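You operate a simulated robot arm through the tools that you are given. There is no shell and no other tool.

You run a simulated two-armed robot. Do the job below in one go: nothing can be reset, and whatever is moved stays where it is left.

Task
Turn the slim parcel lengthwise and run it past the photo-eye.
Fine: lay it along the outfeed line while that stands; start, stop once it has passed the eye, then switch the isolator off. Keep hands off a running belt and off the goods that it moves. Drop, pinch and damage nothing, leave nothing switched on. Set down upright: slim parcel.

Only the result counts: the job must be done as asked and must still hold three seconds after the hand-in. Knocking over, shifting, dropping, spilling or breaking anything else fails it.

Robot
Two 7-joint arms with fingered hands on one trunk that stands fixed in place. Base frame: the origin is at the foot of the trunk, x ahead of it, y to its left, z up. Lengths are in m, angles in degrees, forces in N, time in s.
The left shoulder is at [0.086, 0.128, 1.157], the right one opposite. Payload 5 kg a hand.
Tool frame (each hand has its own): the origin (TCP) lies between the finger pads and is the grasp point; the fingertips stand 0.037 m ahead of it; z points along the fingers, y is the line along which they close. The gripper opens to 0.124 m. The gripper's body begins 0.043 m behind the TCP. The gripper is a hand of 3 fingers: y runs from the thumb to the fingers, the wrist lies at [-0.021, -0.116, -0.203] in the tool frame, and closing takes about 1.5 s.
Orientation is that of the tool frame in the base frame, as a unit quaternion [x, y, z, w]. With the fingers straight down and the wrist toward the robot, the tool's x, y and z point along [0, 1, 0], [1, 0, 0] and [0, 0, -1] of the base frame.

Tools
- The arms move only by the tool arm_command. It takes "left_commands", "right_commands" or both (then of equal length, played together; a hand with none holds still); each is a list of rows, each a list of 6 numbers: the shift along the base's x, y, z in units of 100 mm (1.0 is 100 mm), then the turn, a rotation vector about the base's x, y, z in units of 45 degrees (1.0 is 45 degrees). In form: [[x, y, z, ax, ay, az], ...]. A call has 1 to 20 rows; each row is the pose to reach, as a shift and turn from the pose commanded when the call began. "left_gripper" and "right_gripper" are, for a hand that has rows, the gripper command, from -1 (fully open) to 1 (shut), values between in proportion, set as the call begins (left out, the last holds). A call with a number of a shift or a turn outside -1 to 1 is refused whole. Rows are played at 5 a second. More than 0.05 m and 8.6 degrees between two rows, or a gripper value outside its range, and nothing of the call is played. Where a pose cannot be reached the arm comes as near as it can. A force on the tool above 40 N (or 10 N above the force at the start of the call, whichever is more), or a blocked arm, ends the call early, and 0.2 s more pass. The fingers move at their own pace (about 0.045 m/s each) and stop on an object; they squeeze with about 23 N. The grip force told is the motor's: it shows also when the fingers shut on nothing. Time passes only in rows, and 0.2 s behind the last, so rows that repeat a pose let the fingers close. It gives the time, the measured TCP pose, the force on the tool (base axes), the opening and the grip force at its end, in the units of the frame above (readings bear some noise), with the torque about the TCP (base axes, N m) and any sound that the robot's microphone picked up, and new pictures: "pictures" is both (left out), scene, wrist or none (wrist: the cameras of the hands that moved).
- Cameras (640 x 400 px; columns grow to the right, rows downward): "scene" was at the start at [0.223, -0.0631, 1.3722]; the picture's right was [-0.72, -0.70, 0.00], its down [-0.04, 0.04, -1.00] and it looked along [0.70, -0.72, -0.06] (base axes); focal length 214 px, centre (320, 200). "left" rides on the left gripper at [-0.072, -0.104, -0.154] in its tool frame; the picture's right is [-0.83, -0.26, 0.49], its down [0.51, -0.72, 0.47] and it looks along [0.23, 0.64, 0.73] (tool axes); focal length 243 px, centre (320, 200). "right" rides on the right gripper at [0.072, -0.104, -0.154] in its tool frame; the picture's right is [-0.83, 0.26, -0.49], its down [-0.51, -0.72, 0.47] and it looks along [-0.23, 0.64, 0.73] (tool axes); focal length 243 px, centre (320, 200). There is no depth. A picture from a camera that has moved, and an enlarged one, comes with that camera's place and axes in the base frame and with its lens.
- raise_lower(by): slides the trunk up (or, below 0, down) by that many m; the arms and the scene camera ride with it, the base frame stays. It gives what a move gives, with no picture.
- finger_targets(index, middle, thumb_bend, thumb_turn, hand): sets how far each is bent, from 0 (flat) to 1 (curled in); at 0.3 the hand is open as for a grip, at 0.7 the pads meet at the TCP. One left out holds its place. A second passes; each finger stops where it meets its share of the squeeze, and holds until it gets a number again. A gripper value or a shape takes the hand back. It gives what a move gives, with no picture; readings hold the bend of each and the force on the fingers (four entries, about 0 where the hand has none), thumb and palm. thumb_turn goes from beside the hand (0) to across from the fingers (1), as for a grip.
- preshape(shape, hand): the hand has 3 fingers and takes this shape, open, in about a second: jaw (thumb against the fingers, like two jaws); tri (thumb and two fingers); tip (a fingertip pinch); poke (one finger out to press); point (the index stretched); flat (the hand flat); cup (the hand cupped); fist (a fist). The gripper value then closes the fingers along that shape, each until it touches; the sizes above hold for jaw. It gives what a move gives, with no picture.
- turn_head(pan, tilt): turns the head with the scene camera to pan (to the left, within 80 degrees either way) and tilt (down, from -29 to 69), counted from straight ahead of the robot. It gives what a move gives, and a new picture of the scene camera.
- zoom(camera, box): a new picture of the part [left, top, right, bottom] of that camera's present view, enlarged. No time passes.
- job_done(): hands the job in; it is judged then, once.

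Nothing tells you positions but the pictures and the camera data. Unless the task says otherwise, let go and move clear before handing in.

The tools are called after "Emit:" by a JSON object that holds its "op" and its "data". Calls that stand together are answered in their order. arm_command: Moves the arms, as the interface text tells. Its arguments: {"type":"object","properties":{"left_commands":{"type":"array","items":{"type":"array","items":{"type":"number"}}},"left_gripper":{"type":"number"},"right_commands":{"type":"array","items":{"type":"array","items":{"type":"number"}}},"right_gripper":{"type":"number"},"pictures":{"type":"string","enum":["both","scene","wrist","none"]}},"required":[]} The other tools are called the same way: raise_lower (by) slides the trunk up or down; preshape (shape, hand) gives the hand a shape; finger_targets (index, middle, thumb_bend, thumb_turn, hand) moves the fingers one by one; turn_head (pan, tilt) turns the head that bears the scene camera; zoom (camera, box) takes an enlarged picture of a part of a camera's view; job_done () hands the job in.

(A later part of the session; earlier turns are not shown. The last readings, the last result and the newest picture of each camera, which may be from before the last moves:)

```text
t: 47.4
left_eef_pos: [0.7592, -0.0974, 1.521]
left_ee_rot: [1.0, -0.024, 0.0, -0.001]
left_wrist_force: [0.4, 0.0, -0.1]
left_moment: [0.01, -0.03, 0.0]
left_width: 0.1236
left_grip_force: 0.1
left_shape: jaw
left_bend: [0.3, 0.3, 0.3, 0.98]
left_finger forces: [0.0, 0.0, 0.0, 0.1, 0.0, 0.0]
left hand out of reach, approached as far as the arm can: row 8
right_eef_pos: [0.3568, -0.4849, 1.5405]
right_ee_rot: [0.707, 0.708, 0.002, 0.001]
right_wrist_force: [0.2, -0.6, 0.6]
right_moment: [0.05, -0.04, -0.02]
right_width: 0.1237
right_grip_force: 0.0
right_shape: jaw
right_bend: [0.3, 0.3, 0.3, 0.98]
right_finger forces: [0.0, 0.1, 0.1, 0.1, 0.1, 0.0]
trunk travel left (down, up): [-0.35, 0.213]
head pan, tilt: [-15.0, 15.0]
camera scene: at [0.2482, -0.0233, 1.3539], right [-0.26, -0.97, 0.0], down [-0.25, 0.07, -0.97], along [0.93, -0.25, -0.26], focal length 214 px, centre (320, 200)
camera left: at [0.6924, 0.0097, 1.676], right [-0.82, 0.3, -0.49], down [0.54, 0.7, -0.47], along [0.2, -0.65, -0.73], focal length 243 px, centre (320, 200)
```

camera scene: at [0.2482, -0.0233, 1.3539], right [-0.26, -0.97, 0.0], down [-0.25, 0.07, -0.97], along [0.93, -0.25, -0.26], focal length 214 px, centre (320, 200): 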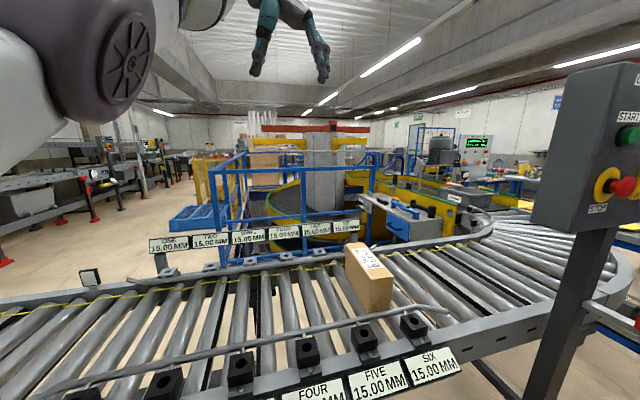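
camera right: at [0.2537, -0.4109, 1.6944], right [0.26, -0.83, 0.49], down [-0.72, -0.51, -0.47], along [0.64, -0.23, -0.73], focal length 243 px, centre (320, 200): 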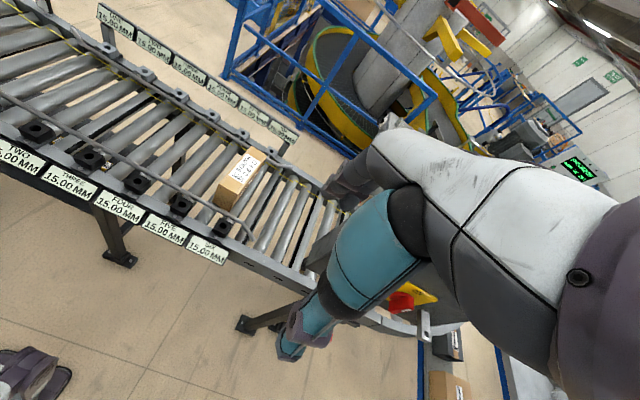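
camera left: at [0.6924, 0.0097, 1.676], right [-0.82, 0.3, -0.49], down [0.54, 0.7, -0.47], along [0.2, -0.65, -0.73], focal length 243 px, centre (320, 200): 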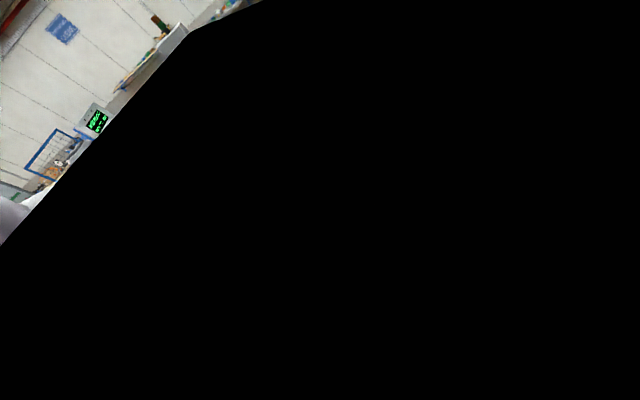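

At this height the left arm is near its reach limit, so I'll lower first and then move across.

Emit:
{"op": "arm_command", "data": {"left_commands": [[0, 0, -0.2, 0, 0, 0], [0, 0, -0.4, 0, 0, 0], [0, 0, -0.6, 0, 0, 0], [0, 0, -0.8, 0, 0, 0], [0, 0, -1.0, 0, 0, 0]], "pictures": "none"}}

Emit:
{"op": "arm_command", "data": {"left_commands": [[0, -0.2, -0.2, 0, 0, 0], [0, -0.4, -0.4, 0, 0, 0], [0, -0.6, -0.6, 0, 0, 0], [0, -0.8, -0.8, 0, 0, 0], [0, -1.0, -1.0, 0, 0, 0]], "pictures": "both"}}

```text
t: 48.6
left_eef_pos: [0.7615, -0.0924, 1.4181]
left_ee_rot: [1.0, -0.023, 0.0, 0.0]
left_wrist_force: [0.1, 0.1, -0.9]
left_moment: [0.01, -0.02, -0.05]
left_width: 0.1239
left_grip_force: 0.1
left_shape: jaw
left_bend: [0.3, 0.3, 0.3, 0.98]
left_finger forces: [0.0, 0.0, 0.0, 0.0, 0.0, 0.0]
right_eef_pos: [0.3592, -0.485, 1.5413]
right_ee_rot: [0.707, 0.707, 0.0, 0.0]
right_wrist_force: [-0.5, 0.2, 0.5]
right_moment: [0.02, 0.02, -0.01]
right_width: 0.1238
right_grip_force: 0.1
right_shape: jaw
right_bend: [0.3, 0.3, 0.3, 0.98]
right_finger forces: [0.1, 0.0, 0.0, 0.0, 0.0, 0.0]
trunk travel left (down, up): [-0.35, 0.213]
head pan, tilt: [-15.0, 15.0]
```

```text
t: 49.8
left_eef_pos: [0.7612, -0.1942, 1.3198]
left_ee_rot: [1.0, -0.024, 0.0, -0.001]
left_wrist_force: [0.2, -1.0, -0.2]
left_moment: [0.04, 0.0, -0.03]
left_width: 0.1239
left_grip_force: 0.1
left_shape: jaw
left_bend: [0.3, 0.3, 0.3, 0.98]
left_finger forces: [0.0, 0.0, 0.0, 0.1, 0.0, 0.0]
right_eef_pos: [0.3592, -0.4847, 1.5414]
right_ee_rot: [0.707, 0.707, 0.0, 0.0]
right_wrist_force: [0.4, -1.0, -0.1]
right_moment: [-0.01, 0.02, 0.02]
right_width: 0.1235
right_grip_force: 0.1
right_shape: jaw
right_bend: [0.3, 0.3, 0.3, 0.98]
right_finger forces: [0.0, 0.0, 0.0, 0.0, 0.1, 0.0]
trunk travel left (down, up): [-0.35, 0.213]
head pan, tilt: [-15.0, 15.0]
camera scene: at [0.2501, -0.0227, 1.3535], right [-0.26, -0.97, 0.0], down [-0.25, 0.07, -0.97], along [0.93, -0.25, -0.26], focal length 214 px, centre (320, 200)
camera left: at [0.6944, -0.0864, 1.4736], right [-0.82, 0.3, -0.49], down [0.54, 0.7, -0.47], along [0.2, -0.65, -0.73], focal length 243 px, centre (320, 200)
```

scene: 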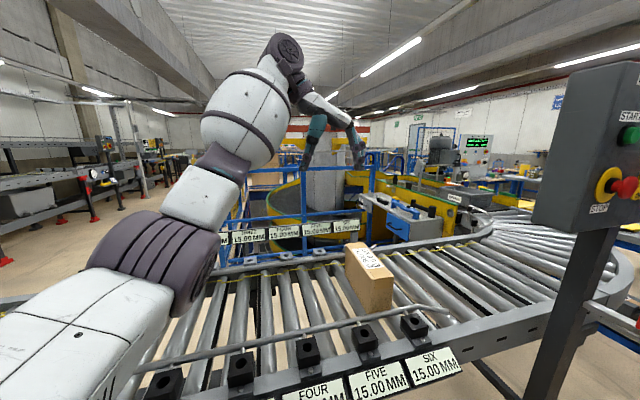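
left: 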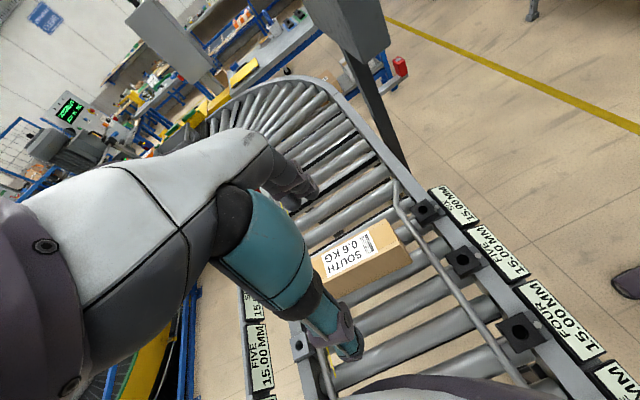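

The left hand now approaches from the inside, far from the panel. I'll continue to a point just above the parcel.

Emit:
{"op": "arm_command", "data": {"left_commands": [[0.05, -0.14, -0.17, 0, 0, 0], [0.1, -0.28, -0.34, 0, 0, 0], [0.15, -0.42, -0.51, 0, 0, 0], [0.2, -0.56, -0.68, 0, 0, 0], [0.25, -0.7, -0.85, 0, 0, 0]], "pictures": "none"}}

Emit:
{"op": "arm_command", "data": {"left_commands": [[0.05, -0.13, -0.15, 0, 0, 0], [0.1, -0.26, -0.3, 0, 0, 0], [0.15, -0.4, -0.45, 0, 0, 0], [0.2, -0.54, -0.6, 0, 0, 0], [0.24, -0.66, -0.75, 0, 0, 0], [0.24, -0.66, -0.75, 0, 0, 0]], "pictures": "both"}}

Emit:
{"op": "zoom", "data": {"camera": "right", "box": [180, 100, 340, 220]}}

Emit:
{"op": "zoom", "data": {"camera": "scene", "box": [280, 160, 460, 300]}}

```text
t: 51.0
left_eef_pos: [0.787, -0.2662, 1.2323]
left_ee_rot: [1.0, -0.024, 0.001, -0.002]
left_wrist_force: [-0.7, 0.0, -0.2]
left_moment: [-0.03, -0.01, -0.02]
left_width: 0.1238
left_grip_force: 0.2
left_shape: jaw
left_bend: [0.3, 0.3, 0.3, 0.98]
left_finger forces: [0.0, 0.0, 0.0, 0.0, 0.0, 0.0]
right_eef_pos: [0.3598, -0.4843, 1.5399]
right_ee_rot: [0.707, 0.707, -0.001, 0.0]
right_wrist_force: [0.5, 0.6, 0.2]
right_moment: [0.03, 0.01, 0.0]
right_width: 0.1238
right_grip_force: 0.0
right_shape: jaw
right_bend: [0.3, 0.3, 0.3, 0.98]
right_finger forces: [0.1, 0.0, 0.0, 0.1, 0.1, 0.0]
trunk travel left (down, up): [-0.35, 0.213]
head pan, tilt: [-15.0, 15.0]
```

```text
t: 52.4
left_eef_pos: [0.8121, -0.3317, 1.1582]
left_ee_rot: [1.0, -0.024, 0.0, 0.0]
left_wrist_force: [-0.2, 0.4, 0.4]
left_moment: [-0.01, 0.03, 0.0]
left_width: 0.1236
left_grip_force: 0.1
left_shape: jaw
left_bend: [0.3, 0.3, 0.3, 0.98]
left_finger forces: [0.1, 0.0, 0.1, 0.0, 0.0, 0.0]
right_eef_pos: [0.3587, -0.4841, 1.5415]
right_ee_rot: [0.707, 0.707, 0.002, 0.0]
right_wrist_force: [0.9, 0.2, 0.1]
right_moment: [-0.02, -0.02, 0.01]
right_width: 0.1238
right_grip_force: 0.0
right_shape: jaw
right_bend: [0.3, 0.3, 0.3, 0.98]
right_finger forces: [0.0, 0.0, 0.0, 0.0, 0.0, 0.1]
trunk travel left (down, up): [-0.35, 0.213]
head pan, tilt: [-15.0, 15.0]
camera scene: at [0.2492, -0.0213, 1.3538], right [-0.26, -0.97, 0.0], down [-0.25, 0.07, -0.97], along [0.93, -0.25, -0.26], focal length 214 px, centre (320, 200)
camera left: at [0.7442, -0.2237, 1.3133], right [-0.82, 0.3, -0.49], down [0.54, 0.7, -0.47], along [0.2, -0.65, -0.73], focal length 243 px, centre (320, 200)
```

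scene: 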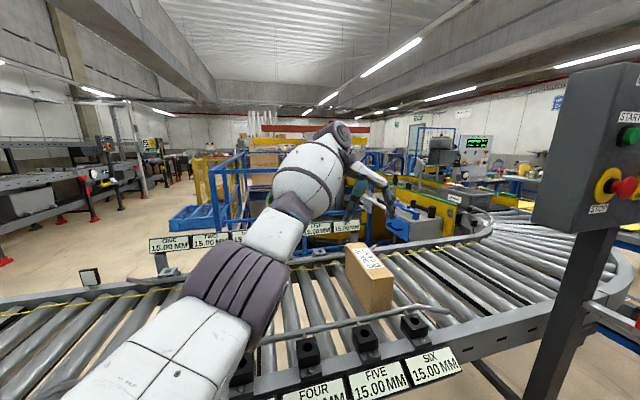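
left: 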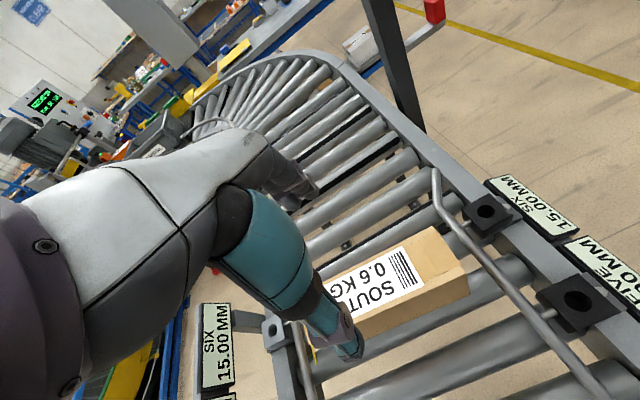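

```text
3.33 times, centred on (260, 160) of right
camera zoom: at [0.2548, -0.4106, 1.6943], right [0.26, -0.83, 0.49], down [-0.72, -0.51, -0.47], along [0.64, -0.23, -0.73], focal length 809 px, centre (520, 333)
```

zoom: 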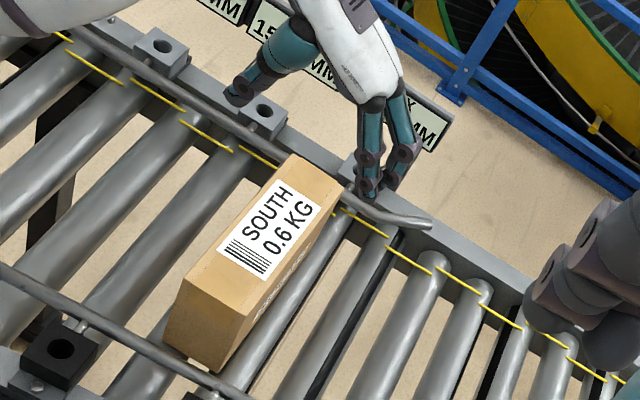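

```text
2.86 times, centred on (370, 230) of scene
camera zoom: at [0.2492, -0.0213, 1.3538], right [-0.26, -0.97, 0.0], down [-0.25, 0.07, -0.97], along [0.93, -0.25, -0.26], focal length 613 px, centre (177, 114)
```

zoom: 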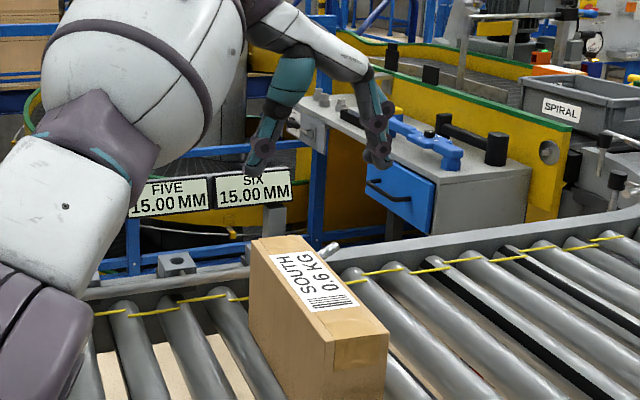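

Both cameras agree that the hand is centred over the parcel, with its top nearer z≈0.985. I'll descend in two stages and watch for any contact.

Emit:
{"op": "arm_command", "data": {"left_commands": [[-0.02, 0.01, -0.2, 0, 0, 0], [-0.02, 0.02, -0.4, 0, 0, 0], [-0.02, 0.02, -0.6, 0, 0, 0], [-0.02, 0.02, -0.8, 0, 0, 0], [-0.02, 0.02, -1.0, 0, 0, 0], [-0.02, 0.02, -1.0, 0, 0, 0]], "pictures": "scene"}}

Emit:
{"op": "zoom", "data": {"camera": "right", "box": [180, 100, 340, 220]}}

Emit:
{"op": "zoom", "data": {"camera": "scene", "box": [280, 160, 460, 300]}}

```text
t: 53.8
left_eef_pos: [0.8099, -0.3288, 1.0585]
left_ee_rot: [1.0, -0.023, -0.001, 0.0]
left_wrist_force: [0.1, 0.6, -0.8]
left_moment: [0.0, 0.0, -0.03]
left_width: 0.1236
left_grip_force: 0.1
left_shape: jaw
left_bend: [0.3, 0.3, 0.3, 0.98]
left_finger forces: [0.1, 0.0, 0.0, 0.0, 0.1, 0.1]
right_eef_pos: [0.3592, -0.4839, 1.5416]
right_ee_rot: [0.707, 0.707, 0.0, 0.001]
right_wrist_force: [1.0, 0.2, 0.3]
right_moment: [0.03, -0.03, 0.01]
right_width: 0.1239
right_grip_force: 0.1
right_shape: jaw
right_bend: [0.3, 0.3, 0.3, 0.98]
right_finger forces: [0.0, 0.0, 0.0, 0.0, 0.0, 0.0]
trunk travel left (down, up): [-0.35, 0.213]
head pan, tilt: [-15.0, 15.0]
camera scene: at [0.2491, -0.0218, 1.3538], right [-0.26, -0.97, 0.0], down [-0.25, 0.07, -0.97], along [0.93, -0.25, -0.26], focal length 214 px, centre (320, 200)
```

scene: 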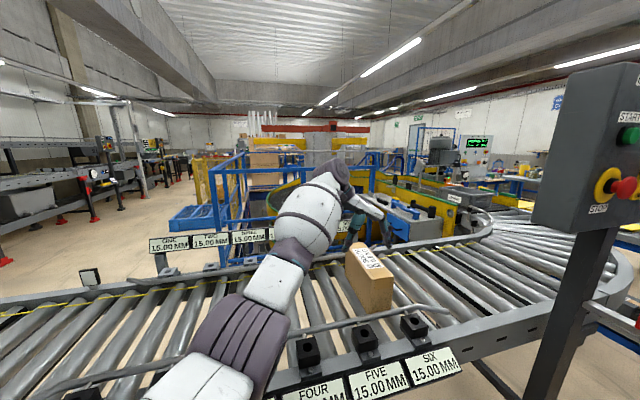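

```text
3.33 times, centred on (260, 160) of right
camera zoom: at [0.2546, -0.4111, 1.6942], right [0.26, -0.83, 0.49], down [-0.72, -0.51, -0.47], along [0.64, -0.23, -0.73], focal length 809 px, centre (520, 333)
```

zoom: 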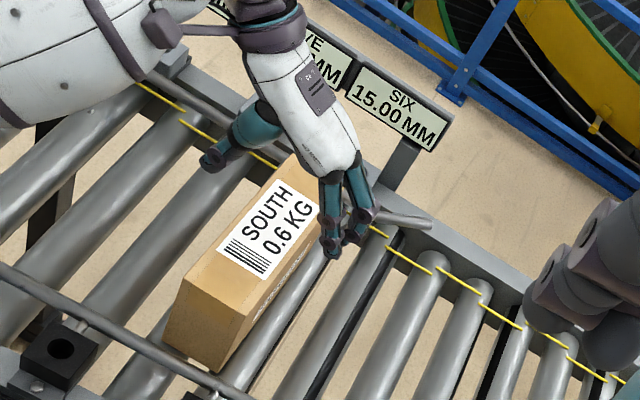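

```text
2.86 times, centred on (370, 230) of scene
camera zoom: at [0.2491, -0.0218, 1.3538], right [-0.26, -0.97, 0.0], down [-0.25, 0.07, -0.97], along [0.93, -0.25, -0.26], focal length 613 px, centre (177, 114)
```

zoom: 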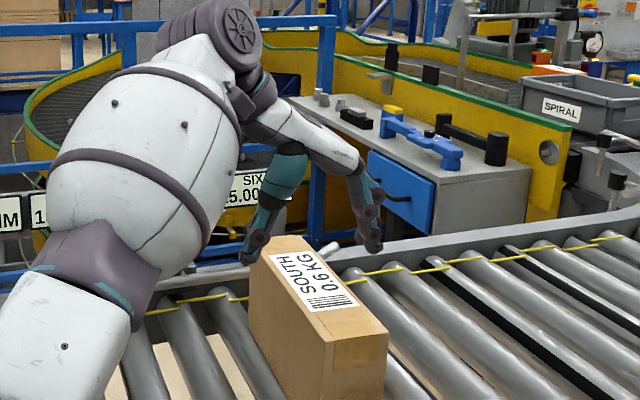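

The finger pads sit about 15 mm farther in x than the TCP, so I'll shift slightly back while descending to grasp height (TCP z≈0.965).

Emit:
{"op": "arm_command", "data": {"left_commands": [[-0.05, 0, -0.12, 0, 0, 0], [-0.1, 0, -0.25, 0, 0, 0], [-0.13, 0, -0.38, 0, 0, 0], [-0.13, 0, -0.5, 0, 0, 0], [-0.13, 0, -0.62, 0, 0, 0], [-0.13, 0, -0.75, 0, 0, 0], [-0.13, 0, -0.85, 0, 0, 0], [-0.13, 0, -0.94, 0, 0, 0], [-0.13, 0, -0.94, 0, 0, 0]], "pictures": "scene"}}

Emit:
{"op": "zoom", "data": {"camera": "right", "box": [180, 100, 340, 220]}}

Emit:
{"op": "zoom", "data": {"camera": "scene", "box": [200, 160, 460, 360]}}

```text
t: 55.8
left_eef_pos: [0.7981, -0.328, 0.9645]
left_ee_rot: [1.0, -0.024, 0.0, 0.0]
left_wrist_force: [0.0, -1.1, -1.4]
left_moment: [0.02, 0.01, 0.0]
left_width: 0.1237
left_grip_force: 0.1
left_shape: jaw
left_bend: [0.3, 0.3, 0.3, 0.98]
left_finger forces: [0.1, 0.1, 0.0, 0.1, 0.1, 0.0]
right_eef_pos: [0.3601, -0.4835, 1.5415]
right_ee_rot: [0.707, 0.707, 0.0, 0.0]
right_wrist_force: [0.4, -0.2, 0.2]
right_moment: [-0.03, -0.05, 0.03]
right_width: 0.1238
right_grip_force: 0.3
right_shape: jaw
right_bend: [0.3, 0.3, 0.3, 0.98]
right_finger forces: [0.0, 0.0, 0.1, 0.0, 0.1, 0.1]
trunk travel left (down, up): [-0.35, 0.213]
head pan, tilt: [-15.0, 15.0]
camera scene: at [0.2494, -0.0218, 1.3537], right [-0.26, -0.97, 0.0], down [-0.25, 0.07, -0.97], along [0.93, -0.25, -0.26], focal length 214 px, centre (320, 200)
```

scene: 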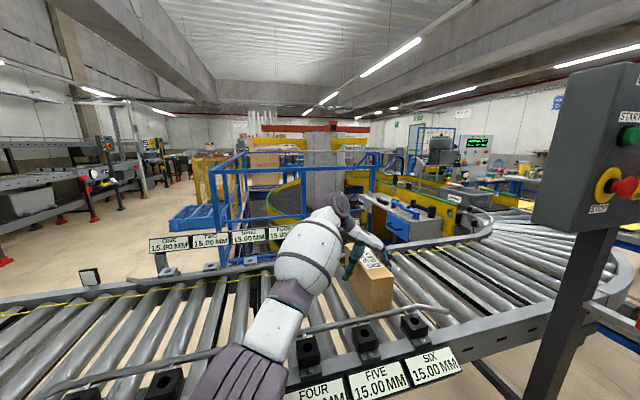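

```text
3.33 times, centred on (260, 160) of right
camera zoom: at [0.255, -0.4112, 1.6941], right [0.26, -0.83, 0.49], down [-0.72, -0.51, -0.47], along [0.64, -0.23, -0.73], focal length 809 px, centre (520, 333)
```

zoom: 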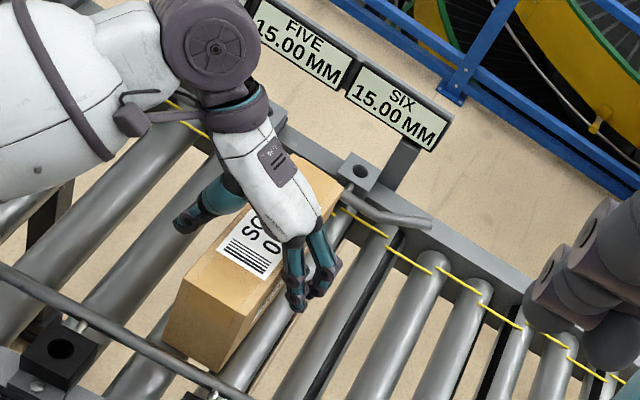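

```text
2.00 times, centred on (330, 260) of scene
camera zoom: at [0.2494, -0.0218, 1.3537], right [-0.26, -0.97, 0.0], down [-0.25, 0.07, -0.97], along [0.93, -0.25, -0.26], focal length 429 px, centre (300, 80)
```

zoom: 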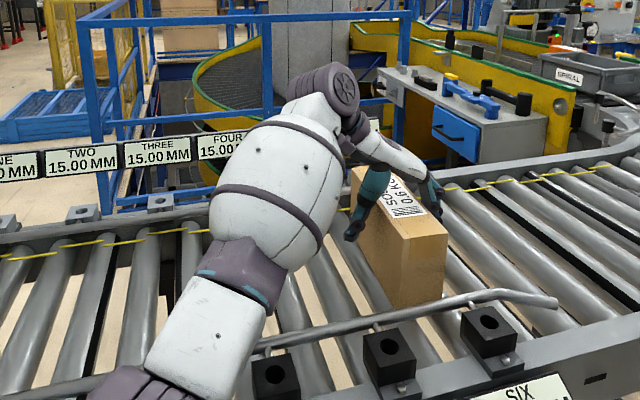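

The fingers straddle the parcel with no contact. I'll close gently and read the grip force.

Emit:
{"op": "arm_command", "data": {"left_commands": [[0, 0, 0, 0, 0, 0], [0, 0, 0, 0, 0, 0], [0, 0, 0, 0, 0, 0], [0, 0, 0, 0, 0, 0], [0, 0, 0, 0, 0, 0], [0, 0, 0, 0, 0, 0], [0, 0, 0, 0, 0, 0], [0, 0, 0, 0, 0, 0]], "left_gripper": 0.25, "pictures": "none"}}

Emit:
{"op": "zoom", "data": {"camera": "right", "box": [180, 100, 340, 220]}}

```text
t: 57.6
left_eef_pos: [0.796, -0.3279, 0.9655]
left_ee_rot: [1.0, -0.024, -0.001, 0.0]
left_wrist_force: [-0.8, 0.1, 0.9]
left_moment: [0.0, 0.03, -0.07]
left_width: 0.0644
left_grip_force: 23.4
left_shape: jaw
left_bend: [0.74, 0.43, 0.69, 1.0]
left_finger forces: [13.4, 7.8, 0.1, 0.0, 21.0, 0.1]
right_eef_pos: [0.3596, -0.4842, 1.5401]
right_ee_rot: [0.707, 0.707, 0.0, 0.0]
right_wrist_force: [0.6, -0.7, -0.3]
right_moment: [-0.02, 0.01, 0.0]
right_width: 0.1237
right_grip_force: 0.2
right_shape: jaw
right_bend: [0.3, 0.3, 0.3, 0.98]
right_finger forces: [0.0, 0.1, 0.1, 0.0, 0.0, 0.0]
trunk travel left (down, up): [-0.35, 0.213]
head pan, tilt: [-15.0, 15.0]
```

```text
3.33 times, centred on (260, 160) of right
camera zoom: at [0.2553, -0.4113, 1.694], right [0.26, -0.83, 0.49], down [-0.72, -0.51, -0.47], along [0.64, -0.23, -0.73], focal length 809 px, centre (520, 333)
```

zoom: 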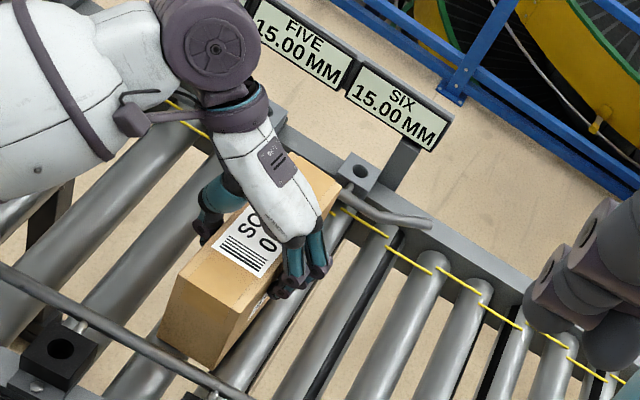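

The grip is firm: width 0.064 m, 23 N. But the two fingers are bent unevenly, so I'll check whether the parcel yawed in the grip.

Emit:
{"op": "zoom", "data": {"camera": "right", "box": [210, 125, 290, 205]}}

Emit:
{"op": "zoom", "data": {"camera": "scene", "box": [330, 200, 450, 320]}}

Emit:
{"op": "zoom", "data": {"camera": "left", "box": [0, 0, 640, 400]}}

```text
5.00 times, centred on (250, 165) of right
camera zoom: at [0.2553, -0.4113, 1.694], right [0.26, -0.83, 0.49], down [-0.72, -0.51, -0.47], along [0.64, -0.23, -0.73], focal length 1213 px, centre (670, 375)
```

zoom: 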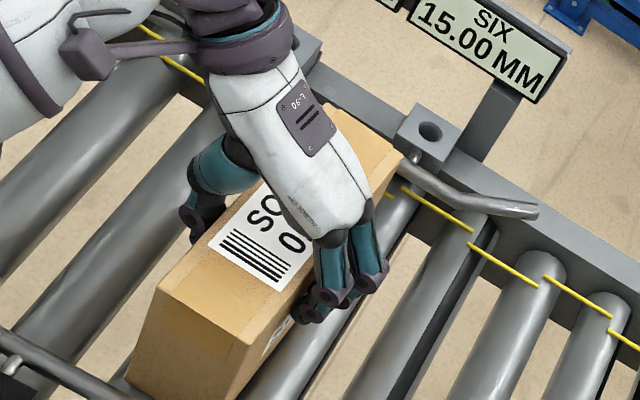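

```text
3.33 times, centred on (390, 260) of scene
camera zoom: at [0.2496, -0.0219, 1.3537], right [-0.26, -0.97, 0.0], down [-0.25, 0.07, -0.97], along [0.93, -0.25, -0.26], focal length 715 px, centre (87, 0)
```

zoom: 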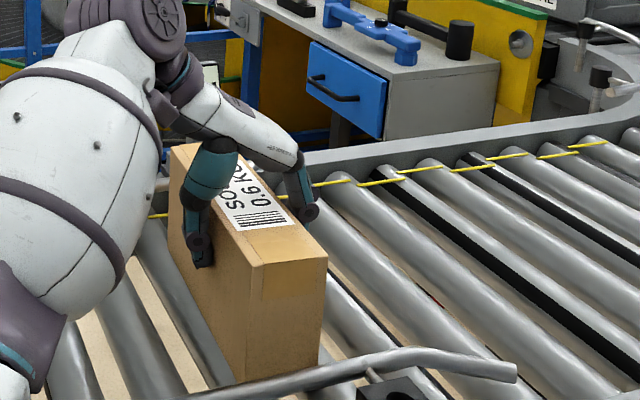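

```text
1.00 times, centred on (320, 200) of left (not enlarged: the box is as wide or as high as the picture)
camera zoom: at [0.7298, -0.2202, 1.1208], right [-0.82, 0.3, -0.49], down [0.54, 0.7, -0.47], along [0.2, -0.65, -0.73], focal length 243 px, centre (320, 200)
```

zoom: 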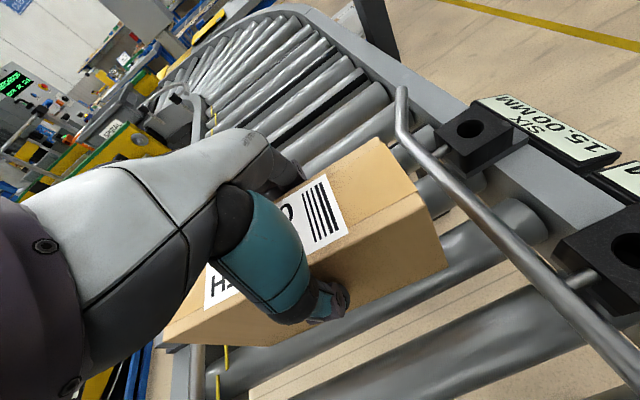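

The parcel's yaw is still about -3°, matching the hand, so the grip is sound. I'll lift a few centimetres and check.

Emit:
{"op": "arm_command", "data": {"left_commands": [[0, 0, 0.08, 0, 0, 0], [0, 0, 0.16, 0, 0, 0], [0, 0, 0.24, 0, 0, 0], [0, 0, 0.32, 0, 0, 0], [0, 0, 0.4, 0, 0, 0], [0, 0, 0.5, 0, 0, 0], [0, 0, 0.6, 0, 0, 0]], "pictures": "scene"}}

Emit:
{"op": "zoom", "data": {"camera": "right", "box": [180, 100, 340, 220]}}

Emit:
{"op": "zoom", "data": {"camera": "scene", "box": [310, 180, 450, 300]}}

```text
t: 59.2
left_eef_pos: [0.7967, -0.3291, 1.0256]
left_ee_rot: [1.0, -0.024, 0.0, 0.0]
left_wrist_force: [-0.3, 0.6, -5.4]
left_moment: [0.01, 0.14, 0.02]
left_width: 0.0642
left_grip_force: 22.8
left_shape: jaw
left_bend: [0.74, 0.43, 0.69, 1.0]
left_finger forces: [13.8, 7.2, 0.1, 0.1, 21.1, 0.1]
right_eef_pos: [0.3591, -0.4837, 1.5419]
right_ee_rot: [0.707, 0.707, 0.001, 0.0]
right_wrist_force: [0.6, -1.4, 0.5]
right_moment: [0.0, -0.02, 0.0]
right_width: 0.1238
right_grip_force: 0.0
right_shape: jaw
right_bend: [0.3, 0.3, 0.3, 0.98]
right_finger forces: [0.1, 0.1, 0.1, 0.0, 0.1, 0.1]
trunk travel left (down, up): [-0.35, 0.213]
head pan, tilt: [-15.0, 15.0]
camera scene: at [0.2498, -0.022, 1.3536], right [-0.26, -0.97, 0.0], down [-0.25, 0.07, -0.97], along [0.93, -0.25, -0.26], focal length 214 px, centre (320, 200)
```

scene: 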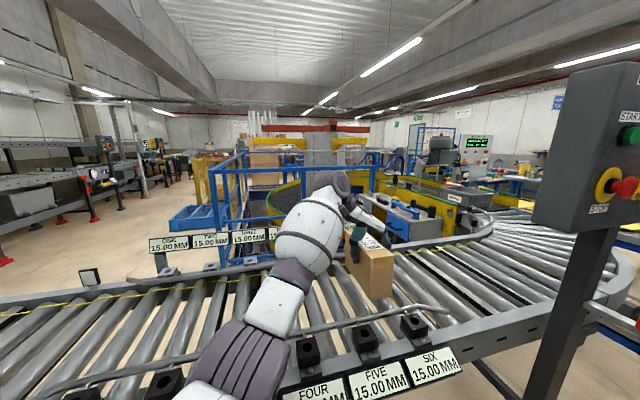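

```text
3.33 times, centred on (260, 160) of right
camera zoom: at [0.2556, -0.4115, 1.6939], right [0.26, -0.83, 0.49], down [-0.72, -0.51, -0.47], along [0.64, -0.23, -0.73], focal length 809 px, centre (520, 333)
```

zoom: 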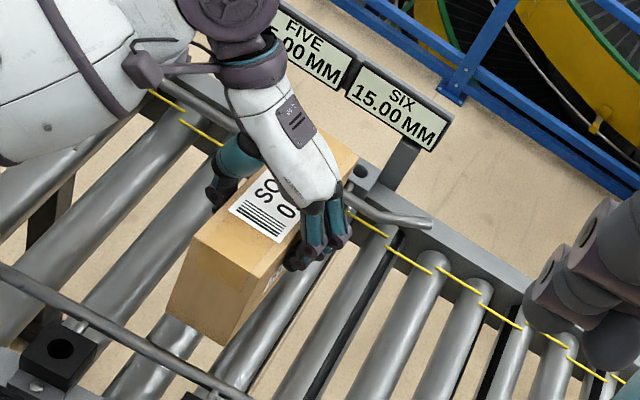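

```text
3.33 times, centred on (380, 240) of scene
camera zoom: at [0.2498, -0.022, 1.3536], right [-0.26, -0.97, 0.0], down [-0.25, 0.07, -0.97], along [0.93, -0.25, -0.26], focal length 715 px, centre (120, 67)
```

zoom: 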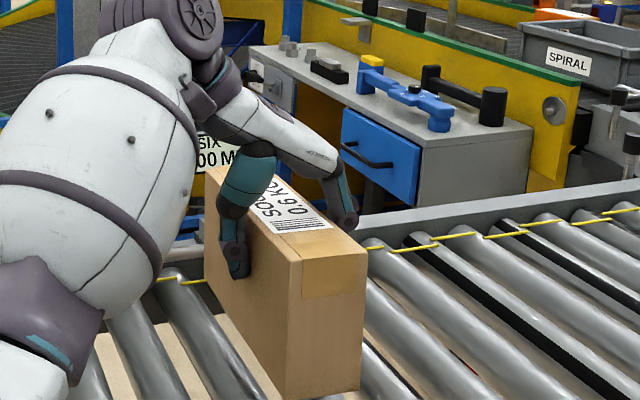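

The parcel hangs level at about 0.55 kg with a steady grip. I'll turn it +92.7° about vertical in two halves, raising it slightly.

Emit:
{"op": "arm_command", "data": {"left_commands": [[0.02, 0.02, 0.05, 0, 0, 0.1], [0.04, 0.04, 0.1, 0, 0, 0.2], [0.06, 0.06, 0.15, 0, 0, 0.3], [0.08, 0.08, 0.2, 0, 0, 0.4], [0.1, 0.1, 0.25, 0, 0, 0.5], [0.12, 0.12, 0.3, 0, 0, 0.6], [0.14, 0.14, 0.3, 0, 0, 0.7], [0.16, 0.16, 0.3, 0, 0, 0.8], [0.18, 0.18, 0.3, 0, 0, 0.9], [0.2, 0.2, 0.3, 0, 0, 1.0]], "pictures": "both"}}

Emit:
{"op": "zoom", "data": {"camera": "right", "box": [140, 60, 340, 220]}}

```text
t: 61.4
left_eef_pos: [0.8162, -0.3092, 1.0542]
left_ee_rot: [0.933, 0.361, -0.001, 0.0]
left_wrist_force: [-0.7, 0.4, -5.1]
left_moment: [-0.07, 0.12, 0.01]
left_width: 0.0643
left_grip_force: 23.0
left_shape: jaw
left_bend: [0.74, 0.43, 0.69, 1.0]
left_finger forces: [13.8, 7.2, 0.0, 0.1, 21.1, 0.0]
right_eef_pos: [0.3589, -0.4836, 1.5414]
right_ee_rot: [0.707, 0.707, -0.001, 0.001]
right_wrist_force: [-0.5, 0.0, -0.1]
right_moment: [-0.02, 0.01, -0.04]
right_width: 0.1236
right_grip_force: 0.2
right_shape: jaw
right_bend: [0.3, 0.3, 0.3, 0.98]
right_finger forces: [0.0, 0.1, 0.0, 0.1, 0.0, 0.0]
trunk travel left (down, up): [-0.35, 0.213]
head pan, tilt: [-15.0, 15.0]
camera scene: at [0.25, -0.022, 1.3536], right [-0.26, -0.97, 0.0], down [-0.25, 0.07, -0.97], along [0.93, -0.25, -0.26], focal length 214 px, centre (320, 200)
camera left: at [0.6923, -0.2811, 1.2095], right [-0.79, -0.37, -0.49], down [-0.11, 0.87, -0.47], along [0.6, -0.32, -0.73], focal length 243 px, centre (320, 200)
```

scene: 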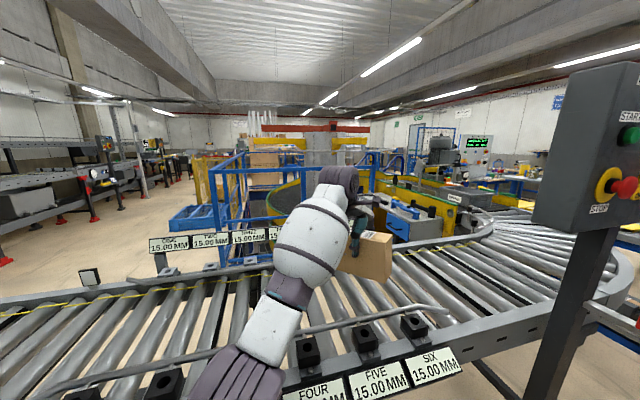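
left: 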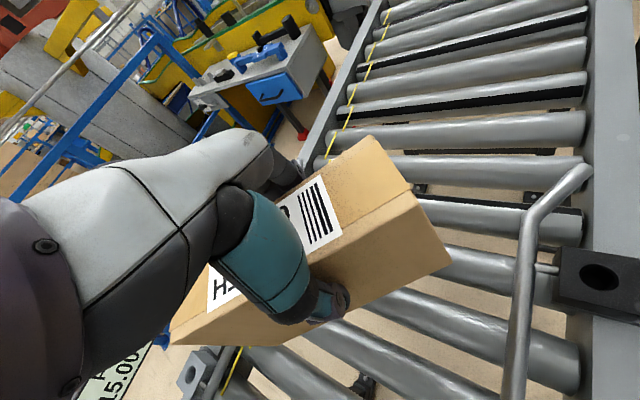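

```text
2.50 times, centred on (240, 140) of right
camera zoom: at [0.2558, -0.4115, 1.6939], right [0.26, -0.83, 0.49], down [-0.72, -0.51, -0.47], along [0.64, -0.23, -0.73], focal length 606 px, centre (520, 350)
```

zoom: 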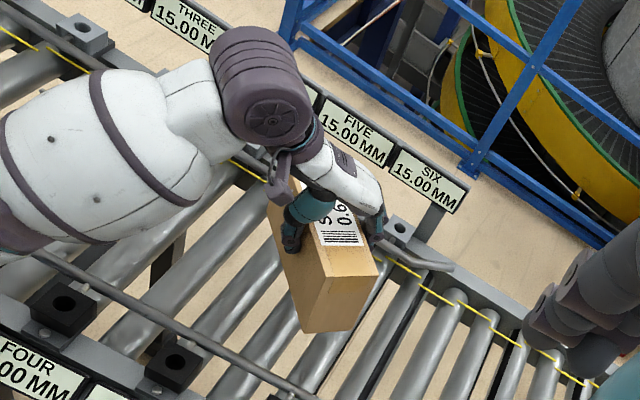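

The turn is half done and clean. Now the second half.

Emit:
{"op": "arm_command", "data": {"left_commands": [[0, 0.02, 0, 0, 0, 0.1], [0, 0.04, 0, 0, 0, 0.2], [0, 0.06, 0, 0, 0, 0.3], [0, 0.08, 0, 0, 0, 0.4], [0, 0.1, 0, 0, 0, 0.5], [0, 0.12, 0, 0, 0, 0.6], [0, 0.14, 0, 0, 0, 0.7], [0, 0.16, 0, 0, 0, 0.8], [0, 0.18, 0, 0, 0, 0.9], [0, 0.2, 0, 0, 0, 1.0]], "pictures": "both"}}

Emit:
{"op": "zoom", "data": {"camera": "right", "box": [140, 60, 340, 220]}}

```text
t: 63.6
left_eef_pos: [0.8174, -0.2878, 1.054]
left_ee_rot: [0.723, 0.69, 0.0, 0.001]
left_wrist_force: [-0.3, -0.6, -6.5]
left_moment: [-0.13, 0.03, -0.01]
left_width: 0.0641
left_grip_force: 22.7
left_shape: jaw
left_bend: [0.74, 0.43, 0.69, 1.0]
left_finger forces: [13.8, 7.3, 0.1, 0.0, 21.1, 0.0]
right_eef_pos: [0.3594, -0.4835, 1.5405]
right_ee_rot: [0.707, 0.707, 0.0, 0.0]
right_wrist_force: [-0.1, 0.3, 0.3]
right_moment: [0.0, 0.0, -0.02]
right_width: 0.1237
right_grip_force: 0.0
right_shape: jaw
right_bend: [0.3, 0.3, 0.3, 0.98]
right_finger forces: [0.1, 0.1, 0.0, 0.0, 0.0, 0.1]
trunk travel left (down, up): [-0.35, 0.213]
head pan, tilt: [-15.0, 15.0]
camera scene: at [0.2502, -0.0221, 1.3535], right [-0.26, -0.97, 0.0], down [-0.25, 0.07, -0.97], along [0.93, -0.25, -0.26], focal length 214 px, centre (320, 200)
camera left: at [0.7102, -0.3559, 1.2086], right [-0.3, -0.82, -0.49], down [-0.7, 0.54, -0.47], along [0.65, 0.2, -0.73], focal length 243 px, centre (320, 200)
```

scene: 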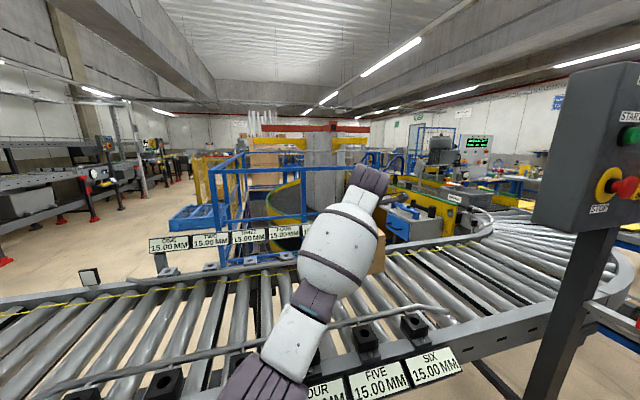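
left: 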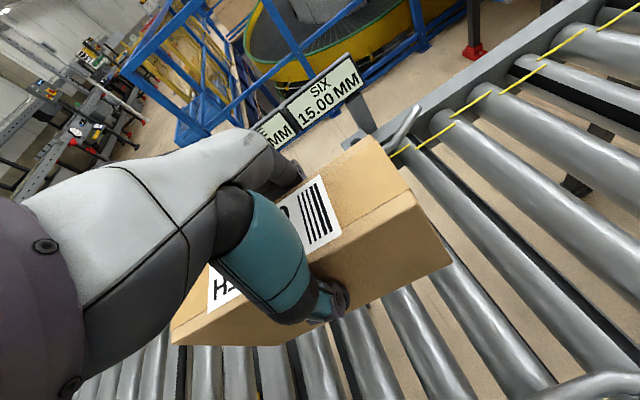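

```text
2.50 times, centred on (240, 140) of right
camera zoom: at [0.256, -0.4115, 1.6938], right [0.26, -0.83, 0.49], down [-0.72, -0.51, -0.47], along [0.64, -0.23, -0.73], focal length 606 px, centre (520, 350)
```

zoom: 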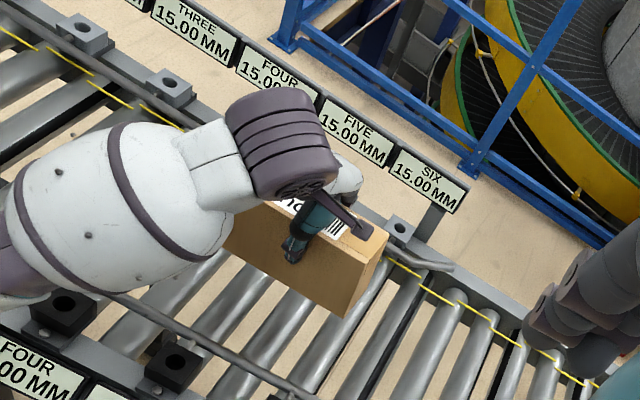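

The parcel is now nearly lengthwise, with 2.7° to go. I'll trim that while lowering, stopping a little above the rollers to check.

Emit:
{"op": "arm_command", "data": {"left_commands": [[0, 0, -0.1, 0, 0, 0.03], [0, 0, -0.2, 0, 0, 0.06], [0, 0, -0.3, 0, 0, 0.06], [0, 0, -0.4, 0, 0, 0.06], [0, 0, -0.5, 0, 0, 0.06], [0, 0, -0.6, 0, 0, 0.06], [0, 0, -0.7, 0, 0, 0.06], [0, 0, -0.7, 0, 0, 0.06]], "pictures": "both"}}

Emit:
{"op": "zoom", "data": {"camera": "right", "box": [140, 80, 300, 200]}}

Emit:
{"op": "zoom", "data": {"camera": "scene", "box": [280, 200, 440, 320]}}

```text
t: 65.4
left_eef_pos: [0.8172, -0.2873, 0.9854]
left_ee_rot: [0.707, 0.707, 0.0, 0.0]
left_wrist_force: [-1.0, -0.3, -5.5]
left_moment: [-0.13, -0.01, -0.02]
left_width: 0.0644
left_grip_force: 22.6
left_shape: jaw
left_bend: [0.74, 0.43, 0.69, 1.0]
left_finger forces: [13.8, 7.3, 0.1, 0.0, 21.1, 0.0]
right_eef_pos: [0.3592, -0.484, 1.5404]
right_ee_rot: [0.707, 0.707, 0.0, 0.0]
right_wrist_force: [-0.2, 0.2, 0.3]
right_moment: [0.0, 0.02, -0.01]
right_width: 0.1237
right_grip_force: 0.1
right_shape: jaw
right_bend: [0.3, 0.3, 0.3, 0.98]
right_finger forces: [0.0, 0.0, 0.1, 0.1, 0.0, 0.0]
trunk travel left (down, up): [-0.35, 0.213]
head pan, tilt: [-15.0, 15.0]
camera scene: at [0.2501, -0.0219, 1.3536], right [-0.26, -0.97, 0.0], down [-0.25, 0.07, -0.97], along [0.93, -0.25, -0.26], focal length 214 px, centre (320, 200)
camera left: at [0.713, -0.3603, 1.1397], right [-0.26, -0.83, -0.49], down [-0.72, 0.51, -0.47], along [0.64, 0.23, -0.73], focal length 243 px, centre (320, 200)
```

scene: 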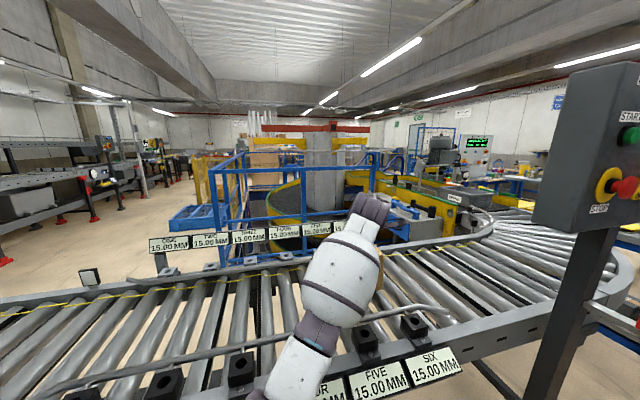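
left: 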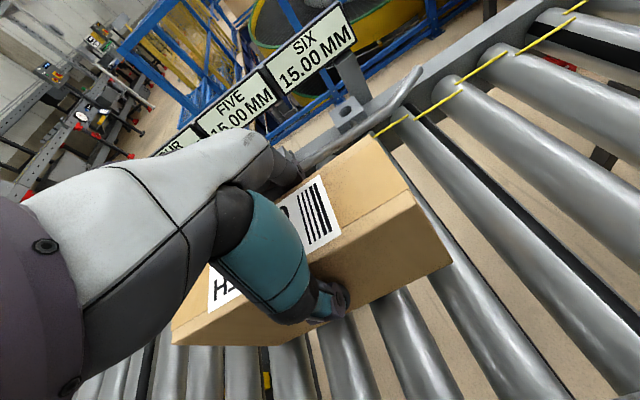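

```text
3.33 times, centred on (220, 140) of right
camera zoom: at [0.2559, -0.4113, 1.6939], right [0.26, -0.83, 0.49], down [-0.72, -0.51, -0.47], along [0.64, -0.23, -0.73], focal length 809 px, centre (653, 400)
```

zoom: 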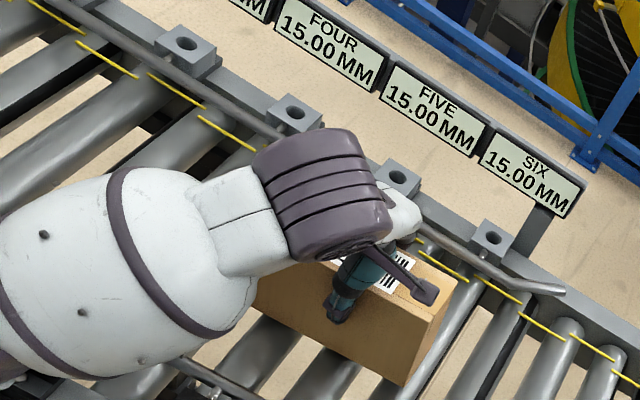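

```text
3.33 times, centred on (360, 260) of scene
camera zoom: at [0.2501, -0.0219, 1.3536], right [-0.26, -0.97, 0.0], down [-0.25, 0.07, -0.97], along [0.93, -0.25, -0.26], focal length 715 px, centre (187, 0)
```

zoom: 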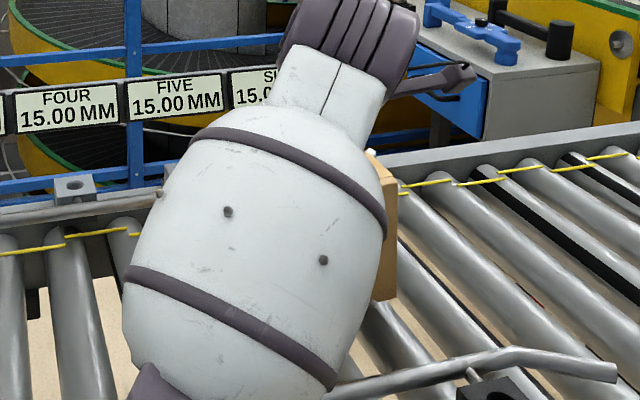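

The parcel is lengthwise about 2 cm above the rollers. I'll lower it gently until the rollers carry it.

Emit:
{"op": "arm_command", "data": {"left_commands": [[0, 0, -0.04, 0, 0, 0], [0, 0, -0.08, 0, 0, 0], [0, 0, -0.12, 0, 0, 0], [0, 0, -0.16, 0, 0, 0], [0, 0, -0.18, 0, 0, 0], [0, 0, -0.18, 0, 0, 0]], "pictures": "none"}}

Emit:
{"op": "arm_command", "data": {"left_commands": [[0, 0, -0.01, 0, 0, 0], [0, 0, -0.02, 0, 0, 0], [0, 0, -0.02, 0, 0, 0]], "pictures": "none"}}

```text
t: 66.8
left_eef_pos: [0.8162, -0.2902, 0.9663]
left_ee_rot: [0.707, 0.707, 0.0, 0.0]
left_wrist_force: [0.5, -1.5, -1.8]
left_moment: [0.03, -0.06, -0.04]
left_width: 0.0644
left_grip_force: 22.6
left_shape: jaw
left_bend: [0.74, 0.43, 0.69, 1.0]
left_finger forces: [13.6, 8.3, 0.0, 0.1, 22.1, 0.0]
right_eef_pos: [0.3582, -0.4833, 1.5413]
right_ee_rot: [0.707, 0.707, 0.0, 0.0]
right_wrist_force: [-0.2, -0.2, 0.6]
right_moment: [0.03, -0.01, 0.0]
right_width: 0.1236
right_grip_force: 0.1
right_shape: jaw
right_bend: [0.3, 0.3, 0.3, 0.98]
right_finger forces: [0.1, 0.0, 0.0, 0.0, 0.0, 0.1]
trunk travel left (down, up): [-0.35, 0.213]
head pan, tilt: [-15.0, 15.0]
```

```text
t: 67.6
left_eef_pos: [0.8162, -0.2898, 0.9658]
left_ee_rot: [0.707, 0.707, 0.0, 0.001]
left_wrist_force: [0.0, -1.9, 8.7]
left_moment: [0.02, 0.04, 0.01]
left_width: 0.0644
left_grip_force: 22.3
left_shape: jaw
left_bend: [0.74, 0.43, 0.69, 1.0]
left_finger forces: [13.9, 8.9, 0.0, 0.0, 22.8, 0.0]
right_eef_pos: [0.3583, -0.4839, 1.5419]
right_ee_rot: [0.707, 0.707, 0.001, 0.0]
right_wrist_force: [-0.5, 0.3, 0.6]
right_moment: [0.01, 0.02, -0.02]
right_width: 0.1236
right_grip_force: 0.0
right_shape: jaw
right_bend: [0.3, 0.3, 0.3, 0.98]
right_finger forces: [0.0, 0.0, 0.0, 0.0, 0.0, 0.0]
trunk travel left (down, up): [-0.35, 0.213]
head pan, tilt: [-15.0, 15.0]
```

The rollers carry the parcel. I'll ease off the push by a millimetre and open the fingers.

Emit:
{"op": "arm_command", "data": {"left_commands": [[0, 0, 0.015, 0, 0, 0], [0, 0, 0.015, 0, 0, 0]], "pictures": "none"}}

Emit:
{"op": "arm_command", "data": {"left_commands": [[0, 0, 0, 0, 0, 0], [0, 0, 0, 0, 0, 0], [0, 0, 0, 0, 0, 0], [0, 0, 0, 0, 0, 0], [0, 0, 0, 0, 0, 0], [0, 0, 0, 0, 0, 0], [0, 0, 0, 0, 0, 0]], "left_gripper": -1, "pictures": "wrist"}}

Emit:
{"op": "zoom", "data": {"camera": "right", "box": [140, 80, 300, 200]}}

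```text
t: 68.2
left_eef_pos: [0.8148, -0.2892, 0.966]
left_ee_rot: [0.707, 0.707, -0.001, 0.0]
left_wrist_force: [1.0, -2.4, 5.6]
left_moment: [-0.05, -0.08, -0.04]
left_width: 0.0641
left_grip_force: 23.1
left_shape: jaw
left_bend: [0.74, 0.43, 0.69, 1.0]
left_finger forces: [14.1, 9.1, 0.1, 0.0, 22.2, 0.0]
right_eef_pos: [0.3588, -0.4839, 1.5413]
right_ee_rot: [0.708, 0.707, 0.0, 0.001]
right_wrist_force: [0.0, 0.0, -0.6]
right_moment: [0.0, 0.01, -0.03]
right_width: 0.1237
right_grip_force: 0.1
right_shape: jaw
right_bend: [0.3, 0.3, 0.3, 0.98]
right_finger forces: [0.0, 0.0, 0.0, 0.1, 0.1, 0.0]
trunk travel left (down, up): [-0.35, 0.213]
head pan, tilt: [-15.0, 15.0]
```

```text
t: 69.8
left_eef_pos: [0.8169, -0.2878, 0.9652]
left_ee_rot: [0.707, 0.707, 0.0, 0.0]
left_wrist_force: [-0.1, -0.4, 0.2]
left_moment: [-0.03, 0.0, -0.01]
left_width: 0.1237
left_grip_force: 0.0
left_shape: jaw
left_bend: [0.3, 0.3, 0.3, 0.98]
left_finger forces: [0.1, 0.0, 0.1, 0.0, 0.0, 0.1]
right_eef_pos: [0.358, -0.4825, 1.5415]
right_ee_rot: [0.707, 0.707, 0.0, 0.0]
right_wrist_force: [-0.8, 0.8, 0.5]
right_moment: [0.01, 0.0, 0.02]
right_width: 0.1239
right_grip_force: 0.1
right_shape: jaw
right_bend: [0.3, 0.3, 0.3, 0.98]
right_finger forces: [0.1, 0.0, 0.0, 0.0, 0.0, 0.1]
trunk travel left (down, up): [-0.35, 0.213]
head pan, tilt: [-15.0, 15.0]
camera left: at [0.713, -0.3609, 1.1204], right [-0.26, -0.83, -0.49], down [-0.72, 0.51, -0.47], along [0.64, 0.23, -0.73], focal length 243 px, centre (320, 200)
```

left: 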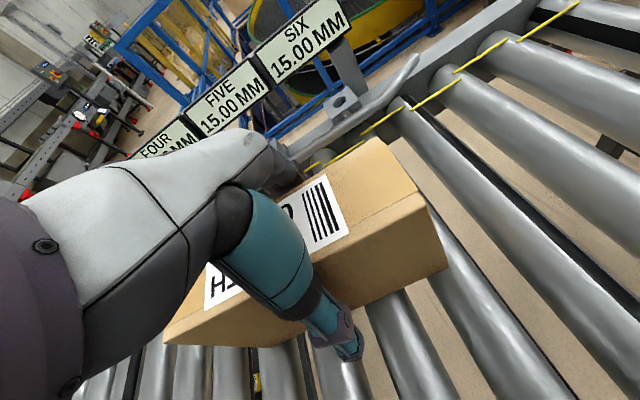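

```text
3.33 times, centred on (220, 140) of right
camera zoom: at [0.2553, -0.4112, 1.694], right [0.26, -0.83, 0.49], down [-0.72, -0.51, -0.47], along [0.64, -0.23, -0.73], focal length 809 px, centre (653, 400)
```

zoom: 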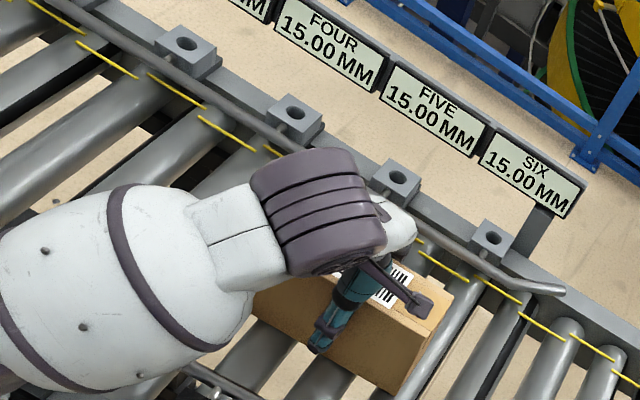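

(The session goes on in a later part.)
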